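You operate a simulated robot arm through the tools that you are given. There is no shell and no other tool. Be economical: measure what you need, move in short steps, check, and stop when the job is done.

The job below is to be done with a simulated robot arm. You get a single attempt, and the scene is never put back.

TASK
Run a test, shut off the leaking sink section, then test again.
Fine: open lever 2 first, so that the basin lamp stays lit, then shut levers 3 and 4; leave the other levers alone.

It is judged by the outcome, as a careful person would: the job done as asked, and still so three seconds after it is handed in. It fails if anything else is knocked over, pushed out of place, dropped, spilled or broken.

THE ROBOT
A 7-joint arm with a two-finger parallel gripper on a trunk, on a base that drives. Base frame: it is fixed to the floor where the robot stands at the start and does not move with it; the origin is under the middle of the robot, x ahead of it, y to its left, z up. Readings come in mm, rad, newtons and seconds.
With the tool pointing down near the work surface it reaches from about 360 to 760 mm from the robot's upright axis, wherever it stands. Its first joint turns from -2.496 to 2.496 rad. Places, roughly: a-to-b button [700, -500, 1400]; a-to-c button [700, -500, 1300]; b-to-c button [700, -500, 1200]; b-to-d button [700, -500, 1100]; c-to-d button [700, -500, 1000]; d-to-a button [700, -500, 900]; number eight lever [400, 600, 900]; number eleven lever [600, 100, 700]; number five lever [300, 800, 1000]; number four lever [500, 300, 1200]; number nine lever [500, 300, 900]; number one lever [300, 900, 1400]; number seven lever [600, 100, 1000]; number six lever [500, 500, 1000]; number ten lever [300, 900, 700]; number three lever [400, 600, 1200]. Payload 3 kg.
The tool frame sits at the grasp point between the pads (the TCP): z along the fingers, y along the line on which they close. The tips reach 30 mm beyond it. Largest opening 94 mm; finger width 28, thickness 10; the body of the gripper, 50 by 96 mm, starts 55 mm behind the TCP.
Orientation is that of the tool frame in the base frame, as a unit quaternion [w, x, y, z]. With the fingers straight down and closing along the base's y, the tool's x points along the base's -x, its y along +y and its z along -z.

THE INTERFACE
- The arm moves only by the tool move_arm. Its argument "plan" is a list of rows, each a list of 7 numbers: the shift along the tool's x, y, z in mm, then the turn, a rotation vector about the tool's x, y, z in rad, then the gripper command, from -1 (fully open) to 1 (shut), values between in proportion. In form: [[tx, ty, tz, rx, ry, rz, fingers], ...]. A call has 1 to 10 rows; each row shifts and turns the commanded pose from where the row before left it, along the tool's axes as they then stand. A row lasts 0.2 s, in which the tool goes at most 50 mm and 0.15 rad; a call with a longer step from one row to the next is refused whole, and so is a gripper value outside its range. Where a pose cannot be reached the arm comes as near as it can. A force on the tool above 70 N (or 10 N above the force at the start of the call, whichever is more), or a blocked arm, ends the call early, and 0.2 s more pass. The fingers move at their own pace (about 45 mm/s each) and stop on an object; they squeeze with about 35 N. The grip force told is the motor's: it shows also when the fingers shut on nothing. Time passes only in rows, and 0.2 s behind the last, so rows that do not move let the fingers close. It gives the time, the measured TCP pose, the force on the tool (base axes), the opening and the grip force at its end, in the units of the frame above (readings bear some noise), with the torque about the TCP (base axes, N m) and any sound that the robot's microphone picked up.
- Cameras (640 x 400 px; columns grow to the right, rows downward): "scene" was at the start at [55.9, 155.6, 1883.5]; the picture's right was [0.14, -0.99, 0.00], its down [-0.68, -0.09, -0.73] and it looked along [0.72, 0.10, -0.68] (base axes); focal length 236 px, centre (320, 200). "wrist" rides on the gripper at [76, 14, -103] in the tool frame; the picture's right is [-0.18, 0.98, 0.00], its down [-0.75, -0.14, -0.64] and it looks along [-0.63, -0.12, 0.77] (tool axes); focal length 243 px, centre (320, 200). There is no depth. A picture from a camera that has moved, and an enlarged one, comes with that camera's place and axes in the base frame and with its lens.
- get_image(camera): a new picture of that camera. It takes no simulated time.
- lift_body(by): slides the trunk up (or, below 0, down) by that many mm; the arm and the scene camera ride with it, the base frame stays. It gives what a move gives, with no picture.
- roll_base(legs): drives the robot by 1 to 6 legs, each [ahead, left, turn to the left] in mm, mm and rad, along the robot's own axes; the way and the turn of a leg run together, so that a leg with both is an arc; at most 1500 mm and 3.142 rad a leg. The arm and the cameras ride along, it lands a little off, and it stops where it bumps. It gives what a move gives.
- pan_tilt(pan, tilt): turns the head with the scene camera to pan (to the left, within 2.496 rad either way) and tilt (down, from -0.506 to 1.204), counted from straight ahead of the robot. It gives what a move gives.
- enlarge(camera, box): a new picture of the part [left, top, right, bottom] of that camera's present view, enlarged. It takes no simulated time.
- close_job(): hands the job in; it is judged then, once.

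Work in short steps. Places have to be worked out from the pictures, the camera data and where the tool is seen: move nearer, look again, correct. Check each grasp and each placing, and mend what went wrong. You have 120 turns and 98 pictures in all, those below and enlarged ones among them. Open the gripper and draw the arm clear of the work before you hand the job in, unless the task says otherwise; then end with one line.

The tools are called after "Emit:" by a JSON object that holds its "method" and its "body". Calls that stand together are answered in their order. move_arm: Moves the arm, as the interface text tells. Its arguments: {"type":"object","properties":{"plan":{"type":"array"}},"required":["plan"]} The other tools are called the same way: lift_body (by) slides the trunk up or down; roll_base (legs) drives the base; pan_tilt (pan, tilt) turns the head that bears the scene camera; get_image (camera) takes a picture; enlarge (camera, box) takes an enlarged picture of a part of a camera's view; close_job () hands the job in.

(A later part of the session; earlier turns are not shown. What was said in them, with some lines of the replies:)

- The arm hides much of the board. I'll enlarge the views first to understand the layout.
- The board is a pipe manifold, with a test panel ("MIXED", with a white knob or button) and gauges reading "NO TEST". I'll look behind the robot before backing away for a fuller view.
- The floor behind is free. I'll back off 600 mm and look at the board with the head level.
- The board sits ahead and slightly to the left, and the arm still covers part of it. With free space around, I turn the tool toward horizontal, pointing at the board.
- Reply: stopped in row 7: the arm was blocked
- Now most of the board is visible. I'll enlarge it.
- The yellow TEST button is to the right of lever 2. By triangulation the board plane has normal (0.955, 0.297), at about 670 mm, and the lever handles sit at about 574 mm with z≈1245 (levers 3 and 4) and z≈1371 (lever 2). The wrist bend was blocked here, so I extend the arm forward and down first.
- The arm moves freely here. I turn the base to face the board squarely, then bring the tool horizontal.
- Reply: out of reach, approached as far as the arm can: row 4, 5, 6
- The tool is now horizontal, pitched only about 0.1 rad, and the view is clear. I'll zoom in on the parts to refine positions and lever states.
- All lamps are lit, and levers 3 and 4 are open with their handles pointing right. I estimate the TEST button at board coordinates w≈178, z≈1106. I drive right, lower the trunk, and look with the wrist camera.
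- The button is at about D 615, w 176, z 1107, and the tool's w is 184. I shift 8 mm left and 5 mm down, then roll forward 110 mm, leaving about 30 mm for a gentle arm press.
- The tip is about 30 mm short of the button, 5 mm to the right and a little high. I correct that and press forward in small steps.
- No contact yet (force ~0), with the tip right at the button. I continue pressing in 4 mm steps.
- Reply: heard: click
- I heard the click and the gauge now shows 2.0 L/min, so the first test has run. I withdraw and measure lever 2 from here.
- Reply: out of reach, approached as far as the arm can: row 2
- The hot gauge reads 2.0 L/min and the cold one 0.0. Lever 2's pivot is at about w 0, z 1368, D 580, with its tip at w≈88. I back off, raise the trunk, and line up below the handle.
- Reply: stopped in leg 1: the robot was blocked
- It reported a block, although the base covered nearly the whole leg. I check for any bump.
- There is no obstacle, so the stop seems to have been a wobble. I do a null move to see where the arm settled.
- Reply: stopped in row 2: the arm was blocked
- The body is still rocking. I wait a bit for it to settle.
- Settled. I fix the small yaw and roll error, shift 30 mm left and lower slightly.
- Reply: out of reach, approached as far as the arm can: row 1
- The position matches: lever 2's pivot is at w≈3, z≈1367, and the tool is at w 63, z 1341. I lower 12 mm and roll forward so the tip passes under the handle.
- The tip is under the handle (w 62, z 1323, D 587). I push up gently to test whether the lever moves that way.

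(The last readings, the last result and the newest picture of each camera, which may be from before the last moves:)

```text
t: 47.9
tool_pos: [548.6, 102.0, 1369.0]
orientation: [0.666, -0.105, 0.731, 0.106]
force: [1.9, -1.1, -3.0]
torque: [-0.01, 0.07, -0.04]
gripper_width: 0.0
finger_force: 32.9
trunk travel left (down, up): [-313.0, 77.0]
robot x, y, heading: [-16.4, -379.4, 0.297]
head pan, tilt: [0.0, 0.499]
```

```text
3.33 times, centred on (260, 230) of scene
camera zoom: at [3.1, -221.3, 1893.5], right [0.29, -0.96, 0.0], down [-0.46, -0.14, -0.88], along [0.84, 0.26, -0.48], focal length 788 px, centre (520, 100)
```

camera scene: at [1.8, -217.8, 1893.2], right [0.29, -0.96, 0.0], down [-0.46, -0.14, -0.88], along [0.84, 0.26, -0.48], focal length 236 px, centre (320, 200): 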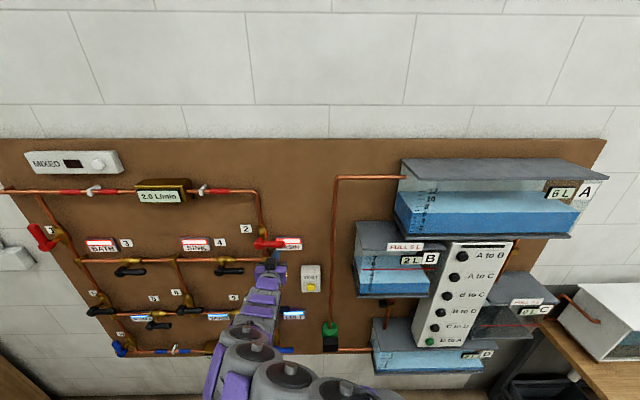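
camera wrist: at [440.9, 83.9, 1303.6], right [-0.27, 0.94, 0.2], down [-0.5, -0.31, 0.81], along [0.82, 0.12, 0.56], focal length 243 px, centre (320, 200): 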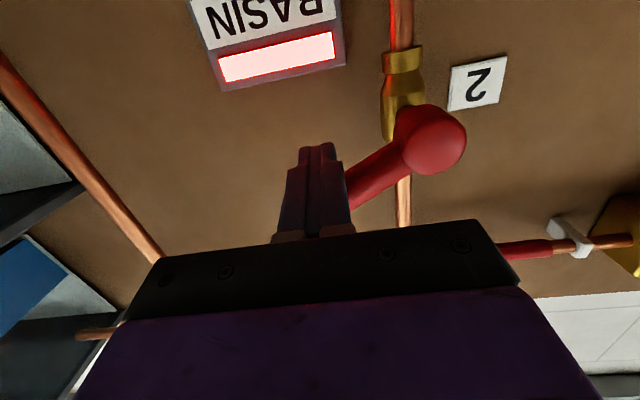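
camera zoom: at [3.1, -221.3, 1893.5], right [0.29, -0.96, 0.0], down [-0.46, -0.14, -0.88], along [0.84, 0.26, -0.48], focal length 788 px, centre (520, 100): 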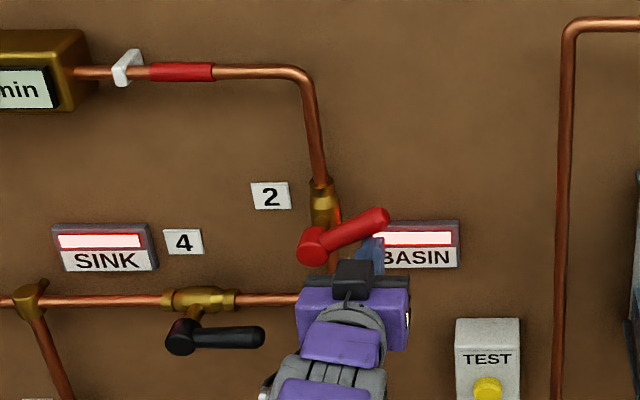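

The lever swings up freely (about 27°). I continue along the arc until it points upward.

Emit:
{"method": "move_arm", "body": {"plan": [[-17, 0, -1.7, 0, 0, 0, 1], [-17, 5, -1.7, 0, 0, 0, 1], [-15, 9, -1.5, 0, 0, 0, 1], [-11, 10, -1, 0, 0, 0, 1], [-7, 10, -0.7, 0, 0, 0, 1], [-3, 8, 0, 0, 0, 0, 1], [0, 0, 0, 0, 0, 0, 1]]}}

Emit:
{"method": "get_image", "body": {"camera": "wrist"}}

Emit:
{"method": "enlarge", "body": {"camera": "scene", "box": [180, 170, 340, 290]}}

```text
t: 49.5
tool_pos: [536.2, 139.7, 1441.0]
orientation: [0.665, -0.105, 0.732, 0.106]
force: [0.4, -0.7, 0.0]
torque: [0.02, 0.0, -0.03]
gripper_width: 0.0
finger_force: 33.3
trunk travel left (down, up): [-313.0, 77.0]
robot x, y, heading: [-20.0, -378.5, 0.296]
head pan, tilt: [0.0, 0.499]
```

```text
59 pictures are left
camera wrist: at [428.3, 121.8, 1374.6], right [-0.27, 0.94, 0.2], down [-0.5, -0.31, 0.81], along [0.82, 0.12, 0.56], focal length 243 px, centre (320, 200)
```

wrist: 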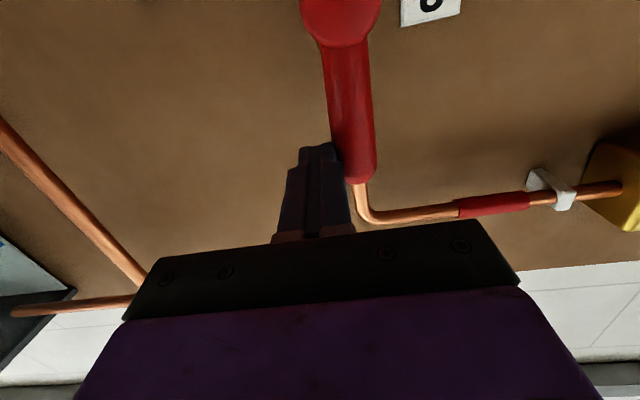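

```text
3.33 times, centred on (260, 230) of scene
camera zoom: at [1.7, -222.5, 1893.6], right [0.29, -0.96, 0.0], down [-0.46, -0.14, -0.88], along [0.84, 0.26, -0.48], focal length 788 px, centre (520, 100)
```

zoom: 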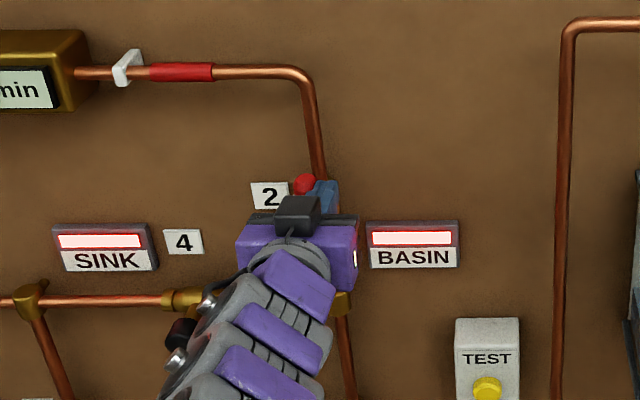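

The handle is almost vertical. I nudge further left in small steps to seat it at the stop.

Emit:
{"method": "move_arm", "body": {"plan": [[0, 4, 0, 0, 0, 0, 1], [0, 4, 0, 0, 0, 0, 1], [0, 2, 0, 0, 0, 0, 1]]}}

Emit:
{"method": "get_image", "body": {"camera": "wrist"}}

```text
t: 50.2
tool_pos: [536.6, 142.2, 1440.6]
orientation: [0.665, -0.102, 0.732, 0.105]
force: [-2.3, -17.7, -9.2]
torque: [-0.43, 0.23, -0.34]
gripper_width: 0.0
finger_force: 33.2
trunk travel left (down, up): [-313.0, 77.0]
robot x, y, heading: [-18.8, -379.7, 0.3]
head pan, tilt: [0.0, 0.499]
```

```text
57 pictures are left
camera wrist: at [427.8, 124.7, 1375.5], right [-0.27, 0.94, 0.2], down [-0.5, -0.31, 0.81], along [0.82, 0.12, 0.56], focal length 243 px, centre (320, 200)
```

wrist: 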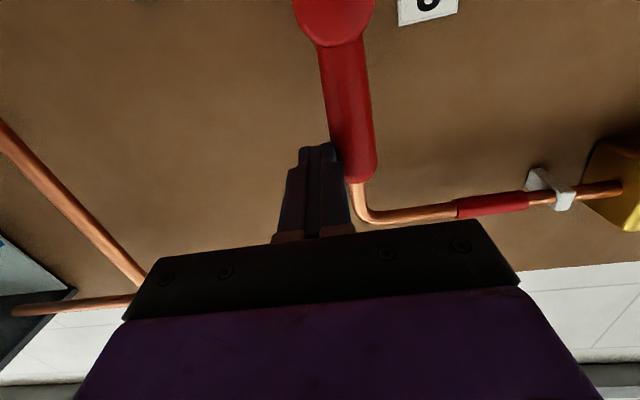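

The lever resists at 17 N without moving, so it's at its stop and open. I release sideways, back off, lower, and verify.

Emit:
{"method": "move_arm", "body": {"plan": [[0, -10, 0, 0, 0, 0, 1], [0, -10, 0, 0, 0, 0, 1]]}}

Emit:
{"method": "roll_base", "body": {"legs": [[-90, 0, 0], [-90, 0, 0]]}}

Emit:
{"method": "move_arm", "body": {"plan": [[35, 0, 3.5, 0, 0, 0, 1], [35, 0, 3.5, 0, 0, 0, 1], [35, 0, 3.5, 0, 0, 0, 1], [0, 0, 0, 0, 0, 0, 1]]}}

Emit:
{"method": "get_image", "body": {"camera": "scene"}}

```text
t: 50.9
tool_pos: [539.4, 135.6, 1438.4]
orientation: [0.665, -0.105, 0.732, 0.104]
force: [-0.7, -0.2, 0.5]
torque: [0.03, -0.02, 0.0]
gripper_width: 0.0
finger_force: 32.9
trunk travel left (down, up): [-313.0, 77.0]
robot x, y, heading: [-18.7, -379.2, 0.301]
head pan, tilt: [0.0, 0.499]
```

```text
t: 52.6
tool_pos: [366.6, 77.8, 1440.3]
orientation: [0.667, -0.105, 0.73, 0.105]
force: [-0.6, -0.4, -0.9]
torque: [-0.01, 0.01, -0.01]
gripper_width: 0.0
finger_force: 33.0
trunk travel left (down, up): [-313.0, 77.0]
robot x, y, heading: [-192.3, -429.1, 0.301]
head pan, tilt: [0.0, 0.499]
```

```text
t: 53.6
tool_pos: [369.3, 75.4, 1337.0]
orientation: [0.666, -0.104, 0.731, 0.106]
force: [0.4, -0.2, -0.5]
torque: [0.01, -0.01, -0.02]
gripper_width: 0.0
finger_force: 33.7
trunk travel left (down, up): [-313.0, 77.0]
robot x, y, heading: [-188.4, -435.2, 0.3]
head pan, tilt: [0.0, 0.499]
```

```text
56 pictures are left
camera scene: at [-170.7, -273.1, 1893.5], right [0.29, -0.96, 0.0], down [-0.46, -0.14, -0.88], along [0.84, 0.26, -0.48], focal length 236 px, centre (320, 200)
```

scene: 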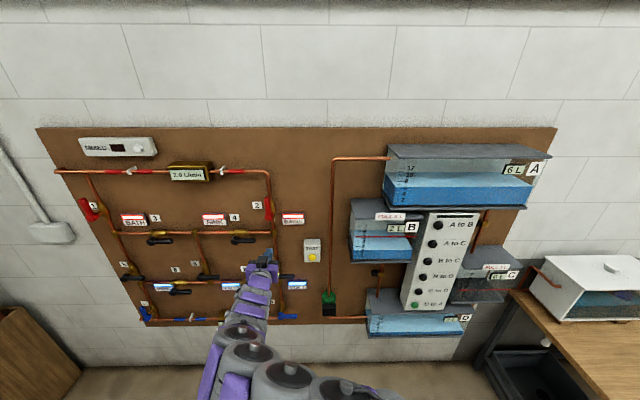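

Lever 2 now points up, like open lever 1. Next is lever 4, approached from above its handle, so I move left 135 mm in short legs and lower the trunk 50 mm.

Emit:
{"method": "roll_base", "body": {"legs": [[0, 45, 0], [0, 45, 0], [0, 45, 0]]}}

Emit:
{"method": "lift_body", "body": {"by": -48}}

Emit:
{"method": "move_arm", "body": {"plan": [[0, 0, 0, 0, 0, 0, 1], [0, 0, 0, 0, 0, 0, 1]]}}

Emit:
{"method": "get_image", "body": {"camera": "wrist"}}

Emit:
{"method": "enlarge", "body": {"camera": "scene", "box": [180, 140, 380, 270]}}

```text
t: 55.5
tool_pos: [340.9, 174.2, 1345.8]
orientation: [0.667, -0.093, 0.731, 0.11]
force: [0.6, -0.1, 1.7]
torque: [-0.03, 0.05, 0.02]
gripper_width: 0.0
finger_force: 32.3
trunk travel left (down, up): [-313.0, 77.0]
robot x, y, heading: [-226.1, -305.3, 0.3]
head pan, tilt: [0.0, 0.499]
```

```text
t: 56.5
tool_pos: [350.2, 157.0, 1308.1]
orientation: [0.667, -0.075, 0.733, 0.111]
force: [0.2, -0.1, 0.5]
torque: [-0.02, -0.02, 0.02]
gripper_width: 0.3
finger_force: 33.1
trunk travel left (down, up): [-265.0, 125.0]
robot x, y, heading: [-226.1, -308.6, 0.3]
head pan, tilt: [0.0, 0.499]
```

```text
t: 57.0
tool_pos: [341.3, 187.4, 1298.9]
orientation: [0.666, -0.08, 0.734, 0.107]
force: [0.5, -0.4, -0.4]
torque: [0.0, 0.0, 0.04]
gripper_width: 0.0
finger_force: 33.3
trunk travel left (down, up): [-265.0, 125.0]
robot x, y, heading: [-227.1, -303.5, 0.295]
head pan, tilt: [0.0, 0.499]
```

```text
55 pictures are left
camera wrist: at [231.3, 175.4, 1234.3], right [-0.24, 0.94, 0.23], down [-0.5, -0.32, 0.8], along [0.83, 0.07, 0.55], focal length 243 px, centre (320, 200)
```

wrist: 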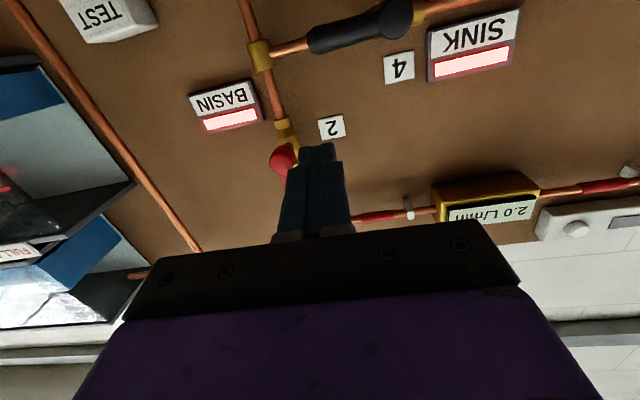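

```text
3.08 times, centred on (280, 205) of scene
camera zoom: at [-214.5, -128.1, 1843.7], right [0.3, -0.96, 0.01], down [-0.46, -0.15, -0.88], along [0.84, 0.25, -0.48], focal length 727 px, centre (443, 185)
```

zoom: 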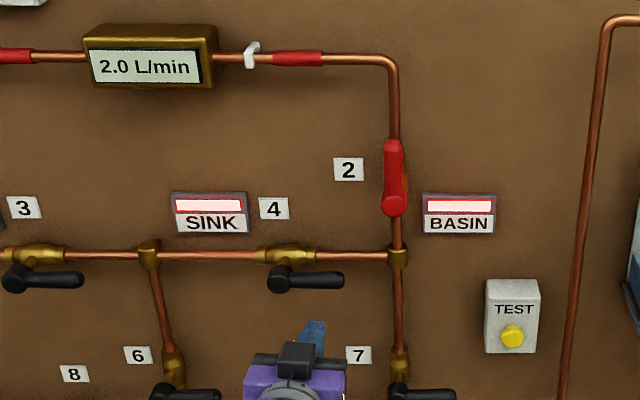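

Lever 2 is clearly upright and all the lamps are lit. I let the body settle and read the pose.

Emit:
{"method": "move_arm", "body": {"plan": [[0, 0, 0, 0, 0, 0, 1], [0, 0, 0, 0, 0, 0, 1], [0, 0, 0, 0, 0, 0, 1], [0, 0, 0, 0, 0, 0, 1], [0, 0, 0, 0, 0, 0, 1], [0, 0, 0, 0, 0, 0, 1], [0, 0, 0, 0, 0, 0, 1], [0, 0, 0, 0, 0, 0, 1]]}}

Emit:
{"method": "move_arm", "body": {"plan": [[0, 0, 0, 0, 0, 0, 1], [0, 0, 0, 0, 0, 0, 1], [0, 0, 0, 0, 0, 0, 1], [0, 0, 0, 0, 0, 0, 1]]}}

Emit:
{"method": "get_image", "body": {"camera": "wrist"}}

```text
t: 58.9
tool_pos: [344.3, 177.3, 1302.6]
orientation: [0.666, -0.079, 0.734, 0.109]
force: [0.1, 0.3, 0.3]
torque: [-0.01, 0.07, 0.02]
gripper_width: 0.0
finger_force: 32.7
trunk travel left (down, up): [-265.0, 125.0]
robot x, y, heading: [-223.6, -311.0, 0.3]
head pan, tilt: [0.0, 0.499]
```

```text
t: 59.9
tool_pos: [344.5, 171.3, 1302.4]
orientation: [0.667, -0.082, 0.733, 0.109]
force: [-0.4, 0.2, 0.2]
torque: [-0.01, -0.02, 0.0]
gripper_width: 0.1
finger_force: 32.3
trunk travel left (down, up): [-265.0, 125.0]
robot x, y, heading: [-224.9, -310.3, 0.297]
head pan, tilt: [0.0, 0.499]
```

```text
53 pictures are left
camera wrist: at [235.5, 157.7, 1236.9], right [-0.24, 0.94, 0.23], down [-0.5, -0.33, 0.8], along [0.83, 0.08, 0.56], focal length 243 px, centre (320, 200)
```

wrist: 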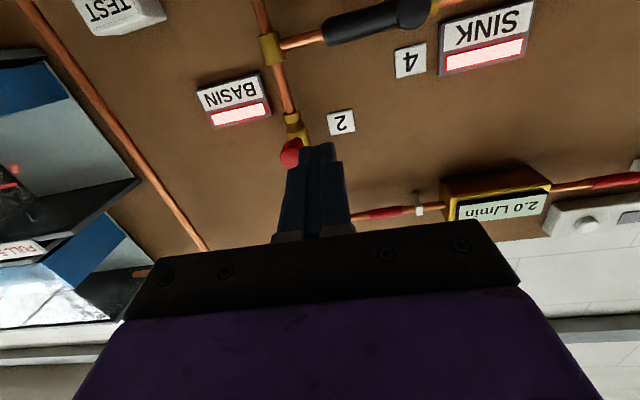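

The tool is at w −61, z 1302. I shift 37 mm left and 12 mm down, with a small attitude fix.

Emit:
{"method": "move_arm", "body": {"plan": [[6, 18, 0, -0.027, 0, -0.05, 1], [6, 19, 0, 0, 0, 0, 1], [0, 0, 0, 0, 0, 0, 1], [0, 0, 0, 0, 0, 0, 1]]}}

Emit:
{"method": "enlarge", "body": {"camera": "scene", "box": [180, 140, 380, 270]}}

```text
t: 60.9
tool_pos: [327.1, 210.3, 1286.0]
orientation: [0.668, -0.12, 0.727, 0.1]
force: [-0.1, -0.1, 0.2]
torque: [0.01, -0.01, 0.02]
gripper_width: 0.0
finger_force: 33.2
trunk travel left (down, up): [-265.0, 125.0]
robot x, y, heading: [-225.1, -307.6, 0.293]
head pan, tilt: [0.0, 0.499]
```

```text
3.08 times, centred on (280, 205) of scene
camera zoom: at [-205.1, -158.1, 1846.1], right [0.29, -0.96, 0.0], down [-0.46, -0.14, -0.88], along [0.84, 0.26, -0.48], focal length 727 px, centre (443, 185)
```

zoom: 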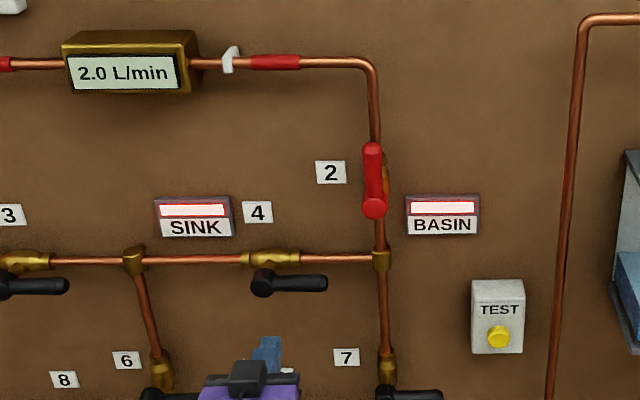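

The tip is now aligned above lever 4's handle (w −104, z 1283; pivot −157/1248). I roll forward.

Emit:
{"method": "roll_base", "body": {"legs": [[92, 0, 0], [92, 0, 0]]}}

Emit:
{"method": "get_image", "body": {"camera": "wrist"}}

Emit:
{"method": "enlarge", "body": {"camera": "scene", "box": [180, 170, 380, 300]}}

```text
t: 62.7
tool_pos: [501.8, 270.4, 1283.9]
orientation: [0.668, -0.121, 0.728, 0.1]
force: [1.4, -0.1, -0.3]
torque: [0.01, 0.0, 0.02]
gripper_width: 0.1
finger_force: 32.9
trunk travel left (down, up): [-265.0, 125.0]
robot x, y, heading: [-51.2, -253.6, 0.3]
head pan, tilt: [0.0, 0.499]
```

```text
51 pictures are left
camera wrist: at [394.7, 247.0, 1217.4], right [-0.29, 0.94, 0.17], down [-0.51, -0.3, 0.81], along [0.81, 0.15, 0.56], focal length 243 px, centre (320, 200)
```

wrist: 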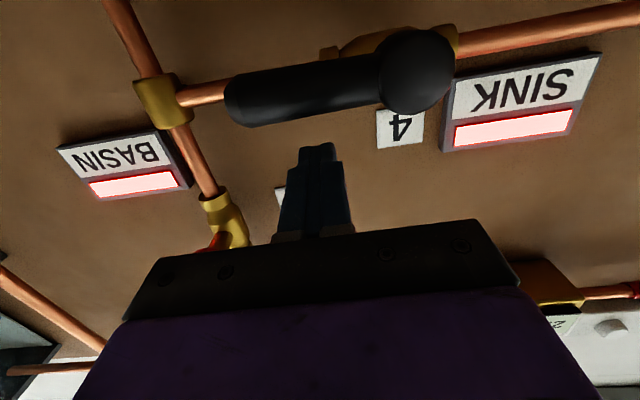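

```text
3.08 times, centred on (280, 235) of scene
camera zoom: at [-31.1, -100.3, 1845.7], right [0.29, -0.96, 0.0], down [-0.46, -0.14, -0.88], along [0.84, 0.26, -0.48], focal length 727 px, centre (443, 92)
```

zoom: 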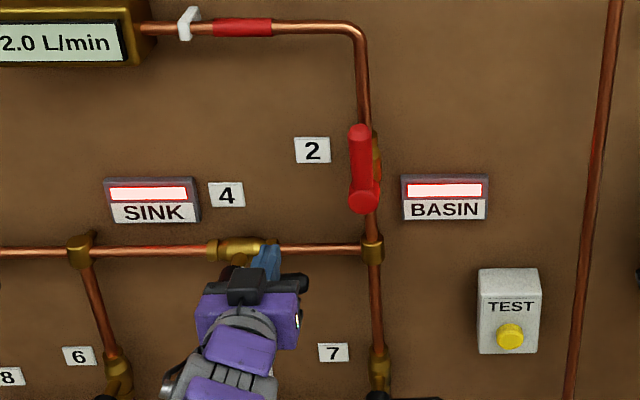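

The tip sits just above the handle. I shift 8 mm right for leverage and push down gently.

Emit:
{"method": "move_arm", "body": {"plan": [[0, -8, 0, 0, 0, 0, 1], [12, 0, 1.1, 0, 0, 0, 1], [12, 0, 1.1, 0, 0, 0, 1], [12, 0, 1.1, 0, 0, 0, 1]]}}

Emit:
{"method": "get_image", "body": {"camera": "wrist"}}

```text
t: 63.7
tool_pos: [502.1, 258.2, 1248.6]
orientation: [0.668, -0.12, 0.727, 0.1]
force: [1.9, -4.5, 2.8]
torque: [-0.05, -0.05, -0.09]
gripper_width: 0.2
finger_force: 33.4
trunk travel left (down, up): [-265.0, 125.0]
robot x, y, heading: [-53.0, -254.5, 0.299]
head pan, tilt: [0.0, 0.499]
```

```text
49 pictures are left
camera wrist: at [395.7, 237.1, 1182.2], right [-0.29, 0.94, 0.17], down [-0.51, -0.3, 0.81], along [0.81, 0.15, 0.56], focal length 243 px, centre (320, 200)
```

wrist: 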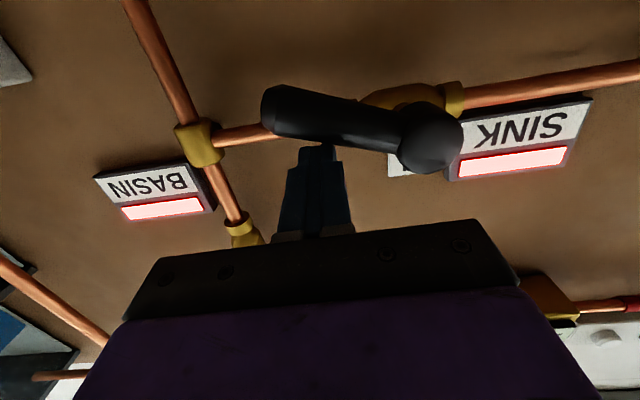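

The handle turns downward easily. I continue along the arc to vertical.

Emit:
{"method": "move_arm", "body": {"plan": [[17, 2, 1.5, 0, 0, 0, 1], [17, 6, 1.5, 0, 0, 0, 1], [14, 8, 1.3, 0, 0, 0, 1], [10, 9, 1, 0, 0, 0, 1], [6, 8, 0.6, 0, 0, 0, 1], [3, 6, 0.3, 0, 0, 0, 1], [0, 0, 0, 0, 0, 0, 1]]}}

Emit:
{"method": "get_image", "body": {"camera": "wrist"}}

Emit:
{"method": "enlarge", "body": {"camera": "scene", "box": [180, 170, 380, 300]}}

```text
t: 65.3
tool_pos: [491.4, 295.5, 1182.1]
orientation: [0.669, -0.12, 0.727, 0.1]
force: [0.9, -4.9, 4.2]
torque: [0.11, -0.04, -0.12]
gripper_width: 0.0
finger_force: 33.0
trunk travel left (down, up): [-265.0, 125.0]
robot x, y, heading: [-53.5, -257.0, 0.296]
head pan, tilt: [0.0, 0.499]
```

```text
48 pictures are left
camera wrist: at [384.5, 273.5, 1115.8], right [-0.29, 0.94, 0.17], down [-0.51, -0.3, 0.81], along [0.81, 0.15, 0.57], focal length 243 px, centre (320, 200)
```

wrist: 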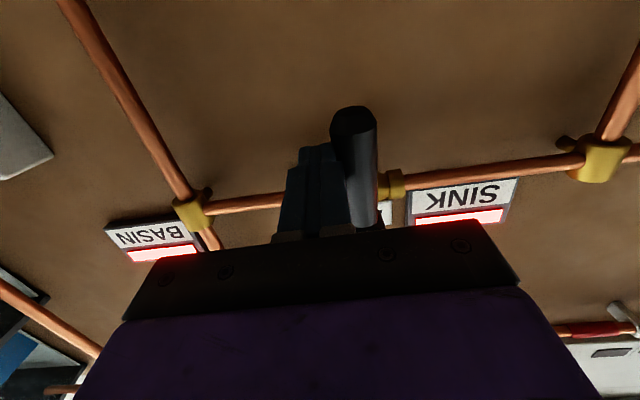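

```text
3.08 times, centred on (280, 235) of scene
camera zoom: at [-33.7, -100.6, 1845.8], right [0.29, -0.96, 0.0], down [-0.46, -0.14, -0.88], along [0.84, 0.26, -0.48], focal length 727 px, centre (443, 92)
```

zoom: 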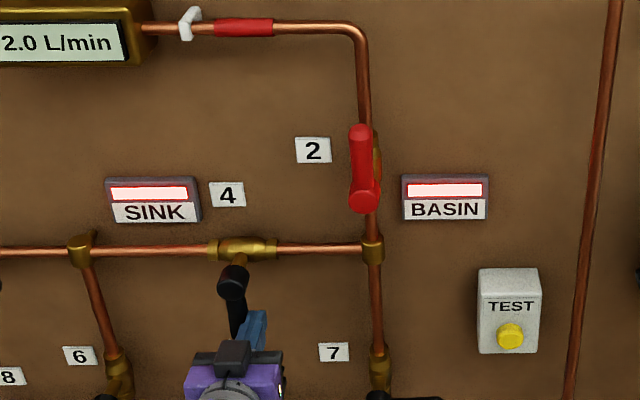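

Almost vertical; I nudge further left until it meets the stop.

Emit:
{"method": "move_arm", "body": {"plan": [[0, 4, 0, 0, 0, 0, 1], [0, 4, 0, 0, 0, 0, 1], [0, 3, 0, 0, 0, 0, 1]]}}

Emit:
{"method": "get_image", "body": {"camera": "wrist"}}

```text
t: 66.1
tool_pos: [490.6, 295.7, 1183.0]
orientation: [0.668, -0.116, 0.728, 0.099]
force: [0.2, -36.9, -2.9]
torque: [0.27, 0.1, -0.66]
gripper_width: 0.0
finger_force: 33.5
trunk travel left (down, up): [-265.0, 125.0]
robot x, y, heading: [-54.1, -255.1, 0.301]
head pan, tilt: [0.0, 0.499]
```

```text
46 pictures are left
camera wrist: at [384.0, 275.2, 1116.1], right [-0.28, 0.94, 0.17], down [-0.51, -0.3, 0.81], along [0.81, 0.14, 0.56], focal length 243 px, centre (320, 200)
```

wrist: 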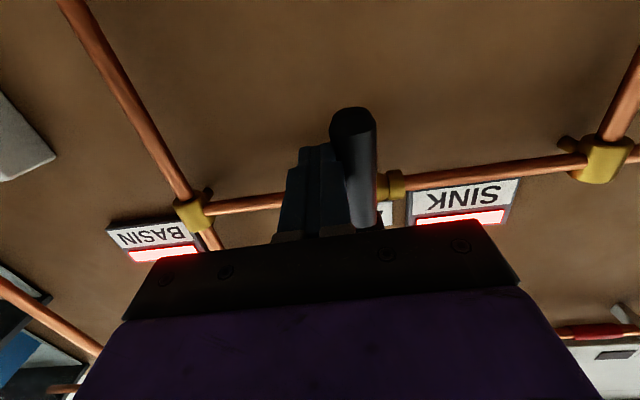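

It meets the stop at 37 N, so lever 4 is shut. I release sideways, back off, raise the arm again, and drive left to lever 3.

Emit:
{"method": "move_arm", "body": {"plan": [[0, -12, 0, 0, 0, 0, 1], [0, -12, 0, 0, 0, 0, 1]]}}

Emit:
{"method": "roll_base", "body": {"legs": [[-92, 0, 0], [-92, 0, 0]]}}

Emit:
{"method": "move_arm", "body": {"plan": [[-35, 0, -3, 0, 0, 0, 1], [-35, 0, -3, 0, 0, 0, 1], [-34, 0, -3, 0, 0, 0, 1], [0, 0, 0, 0, 0, 0, 1]]}}

Emit:
{"method": "roll_base", "body": {"legs": [[0, 340, 0]]}}

Emit:
{"method": "move_arm", "body": {"plan": [[0, 0, 0, 0, 0, 0, 1], [0, 0, 0, 0, 0, 0, 1], [0, 0, 0, 0, 0, 0, 1], [0, 0, 0, 0, 0, 0, 1], [0, 0, 0, 0, 0, 0, 1], [0, 0, 0, 0, 0, 0, 1], [0, 0, 0, 0, 0, 0, 1], [0, 0, 0, 0, 0, 0, 1], [0, 0, 0, 0, 0, 0, 1], [0, 0, 0, 0, 0, 0, 1]]}}

Emit:
{"method": "get_image", "body": {"camera": "scene"}}

```text
t: 66.7
tool_pos: [491.5, 293.8, 1180.0]
orientation: [0.668, -0.125, 0.726, 0.1]
force: [-0.5, 0.1, 0.8]
torque: [0.01, 0.04, 0.02]
gripper_width: 0.1
finger_force: 32.6
trunk travel left (down, up): [-265.0, 125.0]
robot x, y, heading: [-53.0, -252.7, 0.298]
head pan, tilt: [0.0, 0.499]
```

```text
t: 68.5
tool_pos: [315.2, 230.1, 1181.8]
orientation: [0.67, -0.12, 0.726, 0.1]
force: [-0.8, -0.2, -0.3]
torque: [-0.04, 0.0, 0.01]
gripper_width: 0.0
finger_force: 33.0
trunk travel left (down, up): [-265.0, 125.0]
robot x, y, heading: [-229.7, -312.5, 0.303]
head pan, tilt: [0.0, 0.499]
```

```text
t: 69.5
tool_pos: [316.6, 226.7, 1288.2]
orientation: [0.669, -0.12, 0.726, 0.102]
force: [0.5, 0.3, -0.7]
torque: [0.0, -0.01, 0.06]
gripper_width: 0.0
finger_force: 32.6
trunk travel left (down, up): [-265.0, 125.0]
robot x, y, heading: [-232.0, -310.0, 0.298]
head pan, tilt: [0.0, 0.499]
```

```text
t: 71.7
tool_pos: [220.2, 537.6, 1289.5]
orientation: [0.669, -0.118, 0.726, 0.103]
force: [0.2, -0.3, 1.1]
torque: [0.02, 0.0, 0.03]
gripper_width: 0.2
finger_force: 32.8
trunk travel left (down, up): [-265.0, 125.0]
robot x, y, heading: [-329.2, 15.4, 0.3]
head pan, tilt: [0.0, 0.499]
```

```text
t: 73.9
tool_pos: [215.4, 551.3, 1287.2]
orientation: [0.671, -0.122, 0.725, 0.099]
force: [0.3, 0.7, 0.1]
torque: [0.03, 0.0, 0.02]
gripper_width: 0.0
finger_force: 33.4
trunk travel left (down, up): [-265.0, 125.0]
robot x, y, heading: [-331.9, 14.6, 0.294]
head pan, tilt: [0.0, 0.499]
```

```text
45 pictures are left
camera scene: at [-311.6, 179.1, 1844.9], right [0.29, -0.96, 0.01], down [-0.46, -0.15, -0.88], along [0.84, 0.25, -0.48], focal length 236 px, centre (320, 200)
```

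scene: 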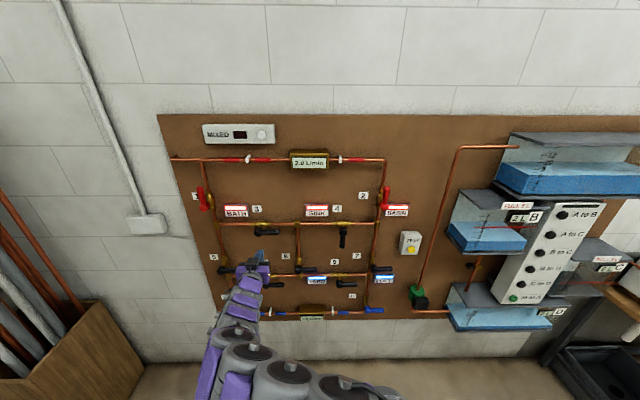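

Lever 4 points down. The tool is at w −463, z 1287. I'll measure lever 3's exact position.

Emit:
{"method": "enlarge", "body": {"camera": "scene", "box": [190, 180, 390, 305]}}

Emit:
{"method": "get_image", "body": {"camera": "wrist"}}

```text
3.20 times, centred on (290, 242) of scene
camera zoom: at [-311.6, 179.1, 1844.9], right [0.29, -0.96, 0.01], down [-0.46, -0.15, -0.88], along [0.84, 0.25, -0.48], focal length 756 px, centre (416, 64)
```

zoom: 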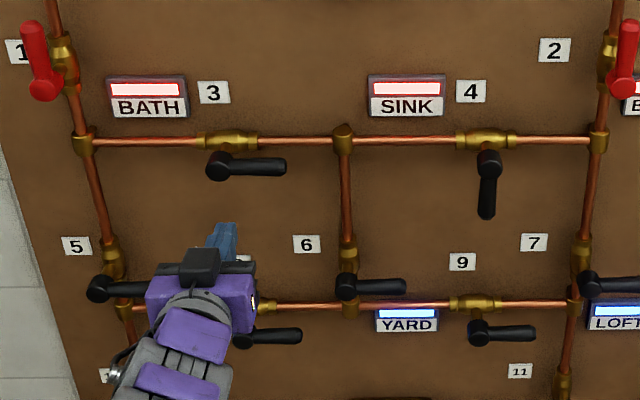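

```text
43 pictures are left
camera wrist: at [108.0, 529.8, 1219.7], right [-0.29, 0.94, 0.16], down [-0.51, -0.3, 0.81], along [0.81, 0.15, 0.57], focal length 243 px, centre (320, 200)
```

wrist: 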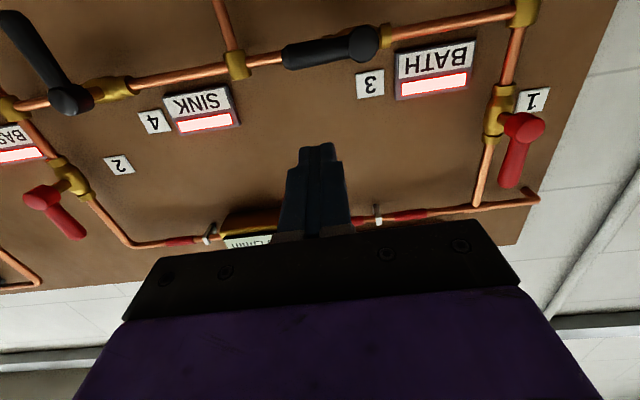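

Lever 3's pivot is at w≈−519, z≈1248, so the tool at −463 is well placed above its handle. I roll forward.

Emit:
{"method": "roll_base", "body": {"legs": [[95, 0, 0], [94, 0, 0]]}}

Emit:
{"method": "get_image", "body": {"camera": "wrist"}}

```text
t: 75.8
tool_pos: [398.5, 603.4, 1288.0]
orientation: [0.67, -0.121, 0.725, 0.1]
force: [-0.1, 0.7, -0.5]
torque: [-0.02, -0.01, -0.01]
gripper_width: 0.0
finger_force: 33.1
trunk travel left (down, up): [-265.0, 125.0]
robot x, y, heading: [-148.1, 67.6, 0.294]
head pan, tilt: [0.0, 0.499]
```

```text
42 pictures are left
camera wrist: at [291.2, 580.1, 1220.4], right [-0.29, 0.94, 0.17], down [-0.51, -0.3, 0.81], along [0.81, 0.15, 0.57], focal length 243 px, centre (320, 200)
```

wrist: 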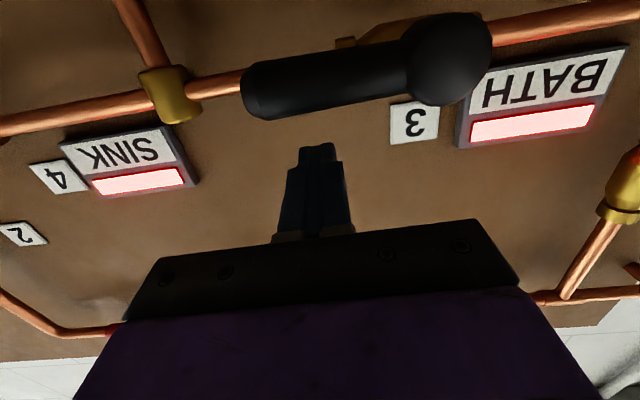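

The geometry matches lever 4's approach. I push down and check.

Emit:
{"method": "move_arm", "body": {"plan": [[13, 0, 1.1, 0, 0, 0, 1], [13, 0, 1.1, 0, 0, 0, 1], [14, 0, 1.1, 0, 0, 0, 1]]}}

Emit:
{"method": "get_image", "body": {"camera": "wrist"}}

```text
t: 76.5
tool_pos: [396.0, 598.7, 1249.1]
orientation: [0.67, -0.121, 0.725, 0.1]
force: [-0.7, 0.0, -0.8]
torque: [0.01, -0.02, 0.03]
gripper_width: 0.1
finger_force: 32.8
trunk travel left (down, up): [-265.0, 125.0]
robot x, y, heading: [-149.5, 67.4, 0.294]
head pan, tilt: [0.0, 0.499]
```

```text
41 pictures are left
camera wrist: at [289.1, 577.0, 1181.2], right [-0.29, 0.94, 0.17], down [-0.51, -0.3, 0.81], along [0.81, 0.15, 0.57], focal length 243 px, centre (320, 200)
```

wrist: 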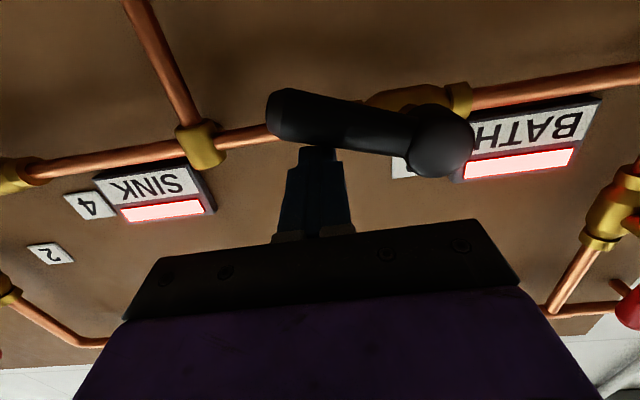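

It turns. I continue the arc to the bottom stop.

Emit:
{"method": "move_arm", "body": {"plan": [[17, 2, 1.5, 0, 0, 0, 1], [17, 6, 1.5, 0, 0, 0, 1], [14, 8, 1.3, 0, 0, 0, 1], [10, 9, 1, 0, 0, 0, 1], [6, 8, 0.6, 0, 0, 0, 1], [3, 7, 0.3, 0, 0, 0, 1], [0, 5, 0, 0, 0, 0, 1]]}}

Emit:
{"method": "get_image", "body": {"camera": "wrist"}}

```text
t: 78.2
tool_pos: [385.2, 639.1, 1181.3]
orientation: [0.669, -0.12, 0.726, 0.1]
force: [-2.4, -7.6, -5.6]
torque: [0.03, 0.05, -0.06]
gripper_width: 0.0
finger_force: 32.6
trunk travel left (down, up): [-265.0, 125.0]
robot x, y, heading: [-149.4, 67.9, 0.294]
head pan, tilt: [0.0, 0.499]
```

```text
40 pictures are left
camera wrist: at [277.6, 617.2, 1112.9], right [-0.29, 0.94, 0.17], down [-0.51, -0.3, 0.81], along [0.81, 0.15, 0.57], focal length 243 px, centre (320, 200)
```

wrist: 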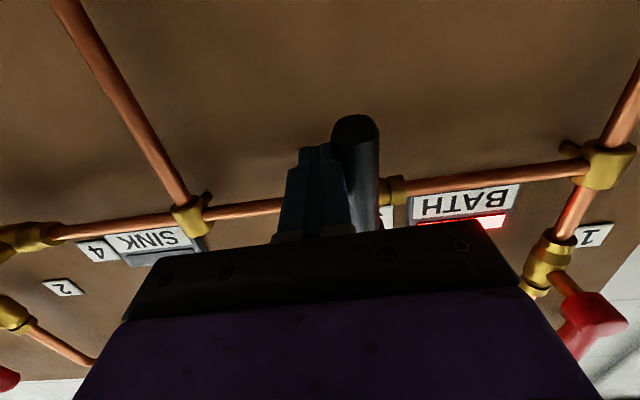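

The SINK lamp looks dark now. I nudge a bit more to confirm the stop.

Emit:
{"method": "move_arm", "body": {"plan": [[0, 4, 0, 0, 0, 0, 1], [0, 4, 0, 0, 0, 0, 1], [0, 2, 0, 0, 0, 0, 1]]}}

Emit:
{"method": "get_image", "body": {"camera": "wrist"}}

```text
t: 79.0
tool_pos: [384.1, 640.2, 1182.1]
orientation: [0.669, -0.115, 0.727, 0.099]
force: [-1.7, -39.2, -23.5]
torque: [0.0, 0.29, -0.42]
gripper_width: 0.2
finger_force: 33.3
trunk travel left (down, up): [-265.0, 125.0]
robot x, y, heading: [-147.6, 64.2, 0.296]
head pan, tilt: [0.0, 0.499]
```

```text
39 pictures are left
camera wrist: at [277.9, 619.5, 1114.4], right [-0.28, 0.94, 0.17], down [-0.51, -0.3, 0.81], along [0.81, 0.14, 0.57], focal length 243 px, centre (320, 200)
```

wrist: 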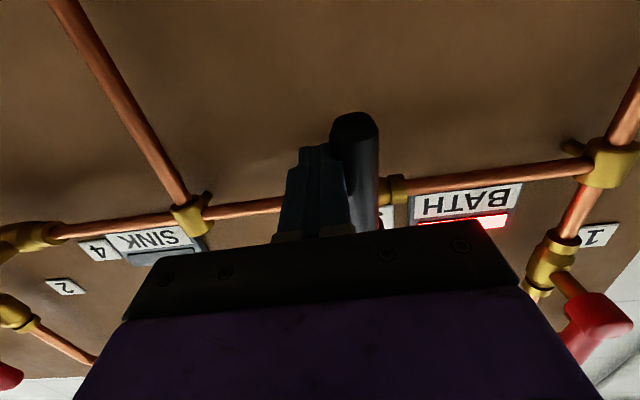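

It's at the stop (39 N). I release, back off, and drive right toward the TEST button, lowering the trunk.

Emit:
{"method": "move_arm", "body": {"plan": [[0, -12, 0, 0, 0, 0, 1], [0, -12, 0, 0, 0, 0, 1]]}}

Emit:
{"method": "roll_base", "body": {"legs": [[-92, 0, 0], [-92, 0, 0]]}}

Emit:
{"method": "roll_base", "body": {"legs": [[0, -652, 0]]}}

Emit:
{"method": "lift_body", "body": {"by": -70}}

Emit:
{"method": "move_arm", "body": {"plan": [[0, 0, 0, 0, 0, 0, 1], [0, 0, 0, 0, 0, 0, 1], [0, 0, 0, 0, 0, 0, 1], [0, 0, 0, 0, 0, 0, 1]]}}

Emit:
{"method": "get_image", "body": {"camera": "scene"}}

Emit:
{"method": "get_image", "body": {"camera": "wrist"}}

```text
t: 79.5
tool_pos: [382.3, 637.5, 1182.4]
orientation: [0.672, -0.125, 0.722, 0.103]
force: [0.5, 0.3, -0.3]
torque: [0.01, -0.05, -0.02]
gripper_width: 0.1
finger_force: 33.1
trunk travel left (down, up): [-265.0, 125.0]
robot x, y, heading: [-147.0, 70.0, 0.302]
head pan, tilt: [0.0, 0.499]
```

```text
t: 81.4
tool_pos: [210.1, 574.2, 1183.2]
orientation: [0.671, -0.121, 0.724, 0.101]
force: [-0.7, 1.0, -0.2]
torque: [0.0, 0.06, 0.0]
gripper_width: 0.0
finger_force: 32.9
trunk travel left (down, up): [-265.0, 125.0]
robot x, y, heading: [-322.5, 14.8, 0.297]
head pan, tilt: [0.0, 0.499]
```

```text
t: 85.0
tool_pos: [398.2, -43.6, 1182.7]
orientation: [0.671, -0.124, 0.723, 0.104]
force: [-1.2, 0.3, 0.6]
torque: [-0.01, 0.01, -0.03]
gripper_width: 0.0
finger_force: 32.6
trunk travel left (down, up): [-265.0, 125.0]
robot x, y, heading: [-131.7, -609.5, 0.306]
head pan, tilt: [0.0, 0.499]
```

```text
t: 86.1
tool_pos: [400.0, -50.6, 1116.4]
orientation: [0.672, -0.121, 0.723, 0.105]
force: [-0.3, 0.1, 0.5]
torque: [0.01, 0.03, -0.01]
gripper_width: 0.0
finger_force: 33.0
trunk travel left (down, up): [-195.0, 195.0]
robot x, y, heading: [-129.6, -609.4, 0.301]
head pan, tilt: [0.0, 0.499]
```

```text
t: 87.1
tool_pos: [398.6, -49.0, 1117.1]
orientation: [0.671, -0.121, 0.723, 0.105]
force: [0.6, -0.3, -0.8]
torque: [0.05, -0.01, 0.0]
gripper_width: 0.0
finger_force: 33.0
trunk travel left (down, up): [-195.0, 195.0]
robot x, y, heading: [-129.5, -610.7, 0.303]
head pan, tilt: [0.0, 0.499]
```

```text
38 pictures are left
camera scene: at [-113.2, -450.0, 1775.4], right [0.3, -0.95, 0.0], down [-0.46, -0.15, -0.88], along [0.84, 0.26, -0.48], focal length 236 px, centre (320, 200)
```

scene: 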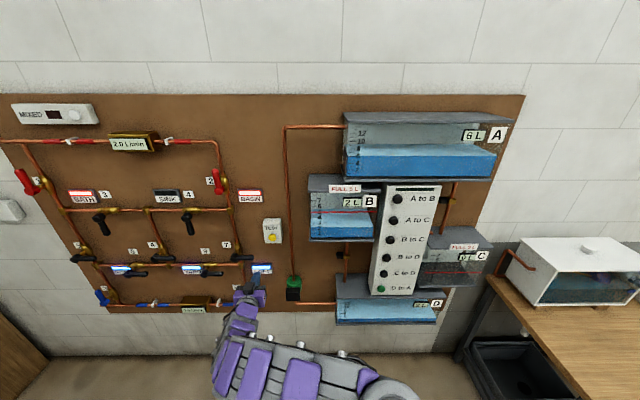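

```text
37 pictures are left
camera wrist: at [292.2, -72.0, 1047.9], right [-0.3, 0.94, 0.17], down [-0.51, -0.31, 0.8], along [0.81, 0.15, 0.57], focal length 243 px, centre (320, 200)
```

wrist: 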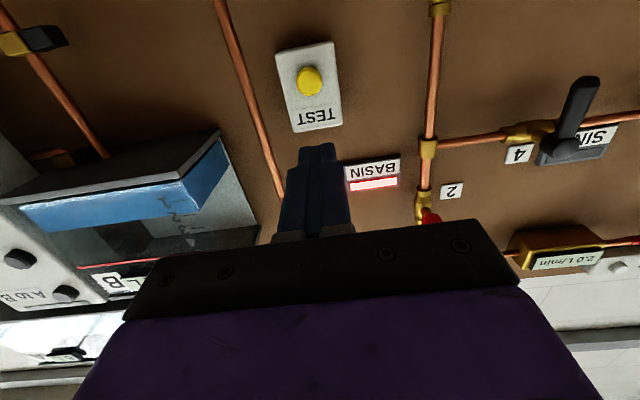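

The SINK lamp is off, BATH and BASIN are lit, and levers 3 and 4 point down. I align with TEST (12 mm right, 8 mm down) and roll forward to about 35 mm short.

Emit:
{"method": "move_arm", "body": {"plan": [[8, -12, 0, 0, 0, 0, 1]]}}

Emit:
{"method": "roll_base", "body": {"legs": [[90, 0, 0], [90, 0, 0]]}}

Emit:
{"method": "get_image", "body": {"camera": "wrist"}}

```text
t: 87.5
tool_pos: [402.7, -61.9, 1109.1]
orientation: [0.671, -0.121, 0.724, 0.104]
force: [0.2, 0.1, -0.3]
torque: [-0.02, 0.01, 0.03]
gripper_width: 0.0
finger_force: 33.5
trunk travel left (down, up): [-195.0, 195.0]
robot x, y, heading: [-130.5, -608.8, 0.305]
head pan, tilt: [0.0, 0.499]
```

```text
t: 89.3
tool_pos: [574.9, -8.3, 1108.6]
orientation: [0.671, -0.121, 0.724, 0.104]
force: [0.5, 0.0, -0.6]
torque: [-0.03, 0.0, -0.01]
gripper_width: 0.2
finger_force: 33.2
trunk travel left (down, up): [-195.0, 195.0]
robot x, y, heading: [40.5, -553.4, 0.301]
head pan, tilt: [0.0, 0.499]
```

```text
36 pictures are left
camera wrist: at [469.7, -30.7, 1039.8], right [-0.3, 0.94, 0.17], down [-0.51, -0.31, 0.8], along [0.81, 0.15, 0.57], focal length 243 px, centre (320, 200)
```

wrist: 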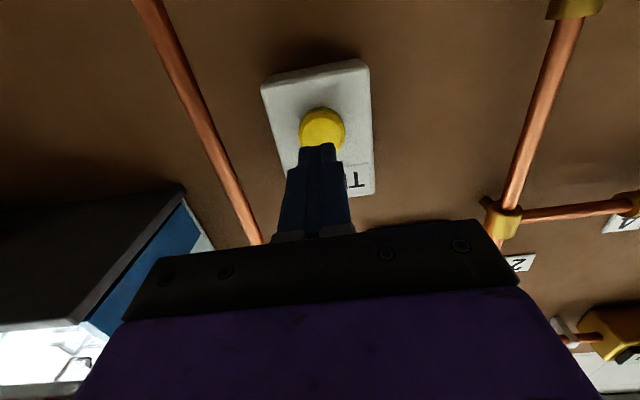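

The alignment matches the first press. I press forward in decreasing steps.

Emit:
{"method": "move_arm", "body": {"plan": [[0, 0, 15, 0, 0, 0, 1], [0, 0, 12, 0, 0, 0, 1], [0, 0, 4, 0, 0, 0, 1], [0, 0, 4, 0, 0, 0, 1], [0, 0, 4, 0, 0, 0, 1], [0, 0, 3, 0, 0, 0, 1]]}}

Emit:
{"method": "enlarge", "body": {"camera": "scene", "box": [0, 80, 320, 280]}}

```text
t: 90.7
tool_pos: [614.1, 2.1, 1105.5]
orientation: [0.671, -0.122, 0.724, 0.106]
force: [-2.8, -0.9, 0.7]
torque: [0.05, -0.08, 0.01]
gripper_width: 0.0
finger_force: 33.2
trunk travel left (down, up): [-195.0, 195.0]
robot x, y, heading: [36.9, -554.7, 0.301]
head pan, tilt: [0.0, 0.499]
heard: click
```

```text
2.00 times, centred on (160, 180) of scene
camera zoom: at [58.8, -396.8, 1775.5], right [0.3, -0.95, 0.0], down [-0.46, -0.15, -0.88], along [0.84, 0.26, -0.48], focal length 473 px, centre (640, 240)
```

zoom: 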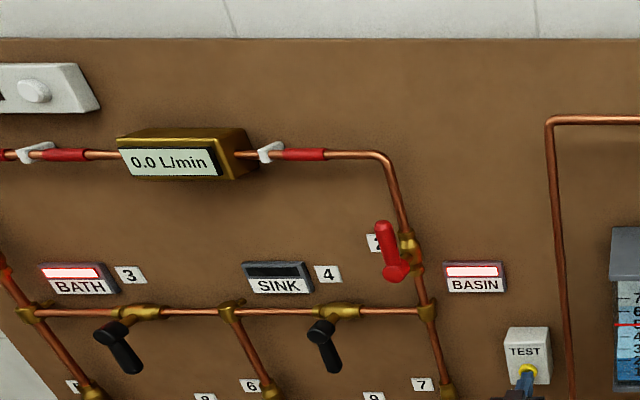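

I heard the click and the gauge reads 0.0 L/min, so the leak is isolated and the second test has run. I withdraw, back clear, and open the gripper.

Emit:
{"method": "move_arm", "body": {"plan": [[0, 0, -25, 0, 0, 0, 1], [0, 0, -25, 0, 0, 0, 1]]}}

Emit:
{"method": "roll_base", "body": {"legs": [[-150, 0, 0], [-150, 0, 0]]}}

Emit:
{"method": "move_arm", "body": {"plan": [[0, 0, 0, 0, 0, 0, -1], [0, 0, 0, 0, 0, 0, -1], [0, 0, 0, 0, 0, 0, -1], [0, 0, 0, 0, 0, 0, -1], [0, 0, 0, 0, 0, 0, -1], [0, 0, 0, 0, 0, 0, -1]]}}

Emit:
{"method": "pan_tilt", "body": {"pan": 0.3, "tilt": 0.5}}

Emit:
{"method": "get_image", "body": {"camera": "scene"}}

Emit:
{"method": "enlarge", "body": {"camera": "scene", "box": [100, 100, 420, 300]}}

```text
t: 91.3
tool_pos: [565.3, -12.1, 1109.9]
orientation: [0.671, -0.12, 0.724, 0.104]
force: [0.5, 0.8, -0.4]
torque: [-0.01, -0.03, -0.03]
gripper_width: 0.2
finger_force: 32.6
trunk travel left (down, up): [-195.0, 195.0]
robot x, y, heading: [38.2, -557.7, 0.304]
head pan, tilt: [0.0, 0.499]
```

```text
t: 93.6
tool_pos: [278.7, -102.1, 1110.5]
orientation: [0.672, -0.121, 0.723, 0.105]
force: [-0.2, 0.8, 0.7]
torque: [-0.04, 0.01, -0.01]
gripper_width: 0.2
finger_force: 33.0
trunk travel left (down, up): [-195.0, 195.0]
robot x, y, heading: [-248.2, -646.5, 0.303]
head pan, tilt: [0.0, 0.499]
```

```text
t: 95.0
tool_pos: [279.1, -103.9, 1112.1]
orientation: [0.672, -0.12, 0.723, 0.106]
force: [0.6, 0.1, -0.2]
torque: [0.0, -0.01, 0.0]
gripper_width: 94.1
finger_force: 0.0
trunk travel left (down, up): [-195.0, 195.0]
robot x, y, heading: [-248.1, -640.4, 0.301]
head pan, tilt: [0.0, 0.499]
```

```text
t: 95.8
tool_pos: [279.5, -105.1, 1112.2]
orientation: [0.672, -0.12, 0.723, 0.106]
force: [-0.4, 0.3, 0.3]
torque: [-0.01, -0.03, -0.01]
gripper_width: 94.0
finger_force: 0.1
trunk travel left (down, up): [-195.0, 195.0]
robot x, y, heading: [-244.3, -643.9, 0.307]
head pan, tilt: [0.3, 0.499]
```

```text
34 pictures are left
camera scene: at [-239.1, -461.3, 1775.4], right [0.57, -0.82, 0.0], down [-0.4, -0.27, -0.88], along [0.72, 0.5, -0.48], focal length 236 px, centre (320, 200)
```

scene: 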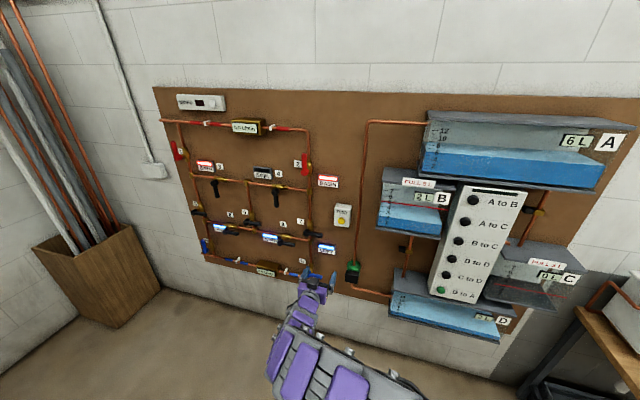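

```text
2.00 times, centred on (260, 200) of scene
camera zoom: at [-239.1, -461.3, 1775.4], right [0.57, -0.82, 0.0], down [-0.4, -0.27, -0.88], along [0.72, 0.5, -0.48], focal length 473 px, centre (440, 200)
```

zoom: 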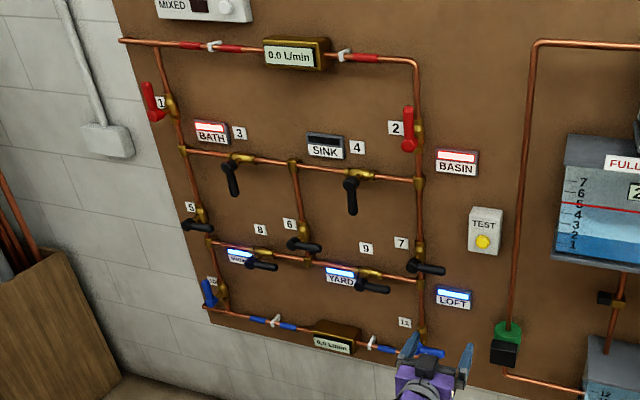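

Lever 2 is open, levers 3 and 4 are shut, and the other levers are untouched. SINK is off, all the other lamps are lit, both gauges read 0.0, and the arm is clear with the gripper open, so I hand the job in.

Emit:
{"method": "close_job", "body": {}}

```text
The job is handed in.
```

The sink section is shut off and the leak reading went from 2.0 L/min on the first test to 0.0 L/min on the second: I opened lever 2 first, then shut levers 4 and 3, left the other levers alone, and the basin lamp stayed lit.
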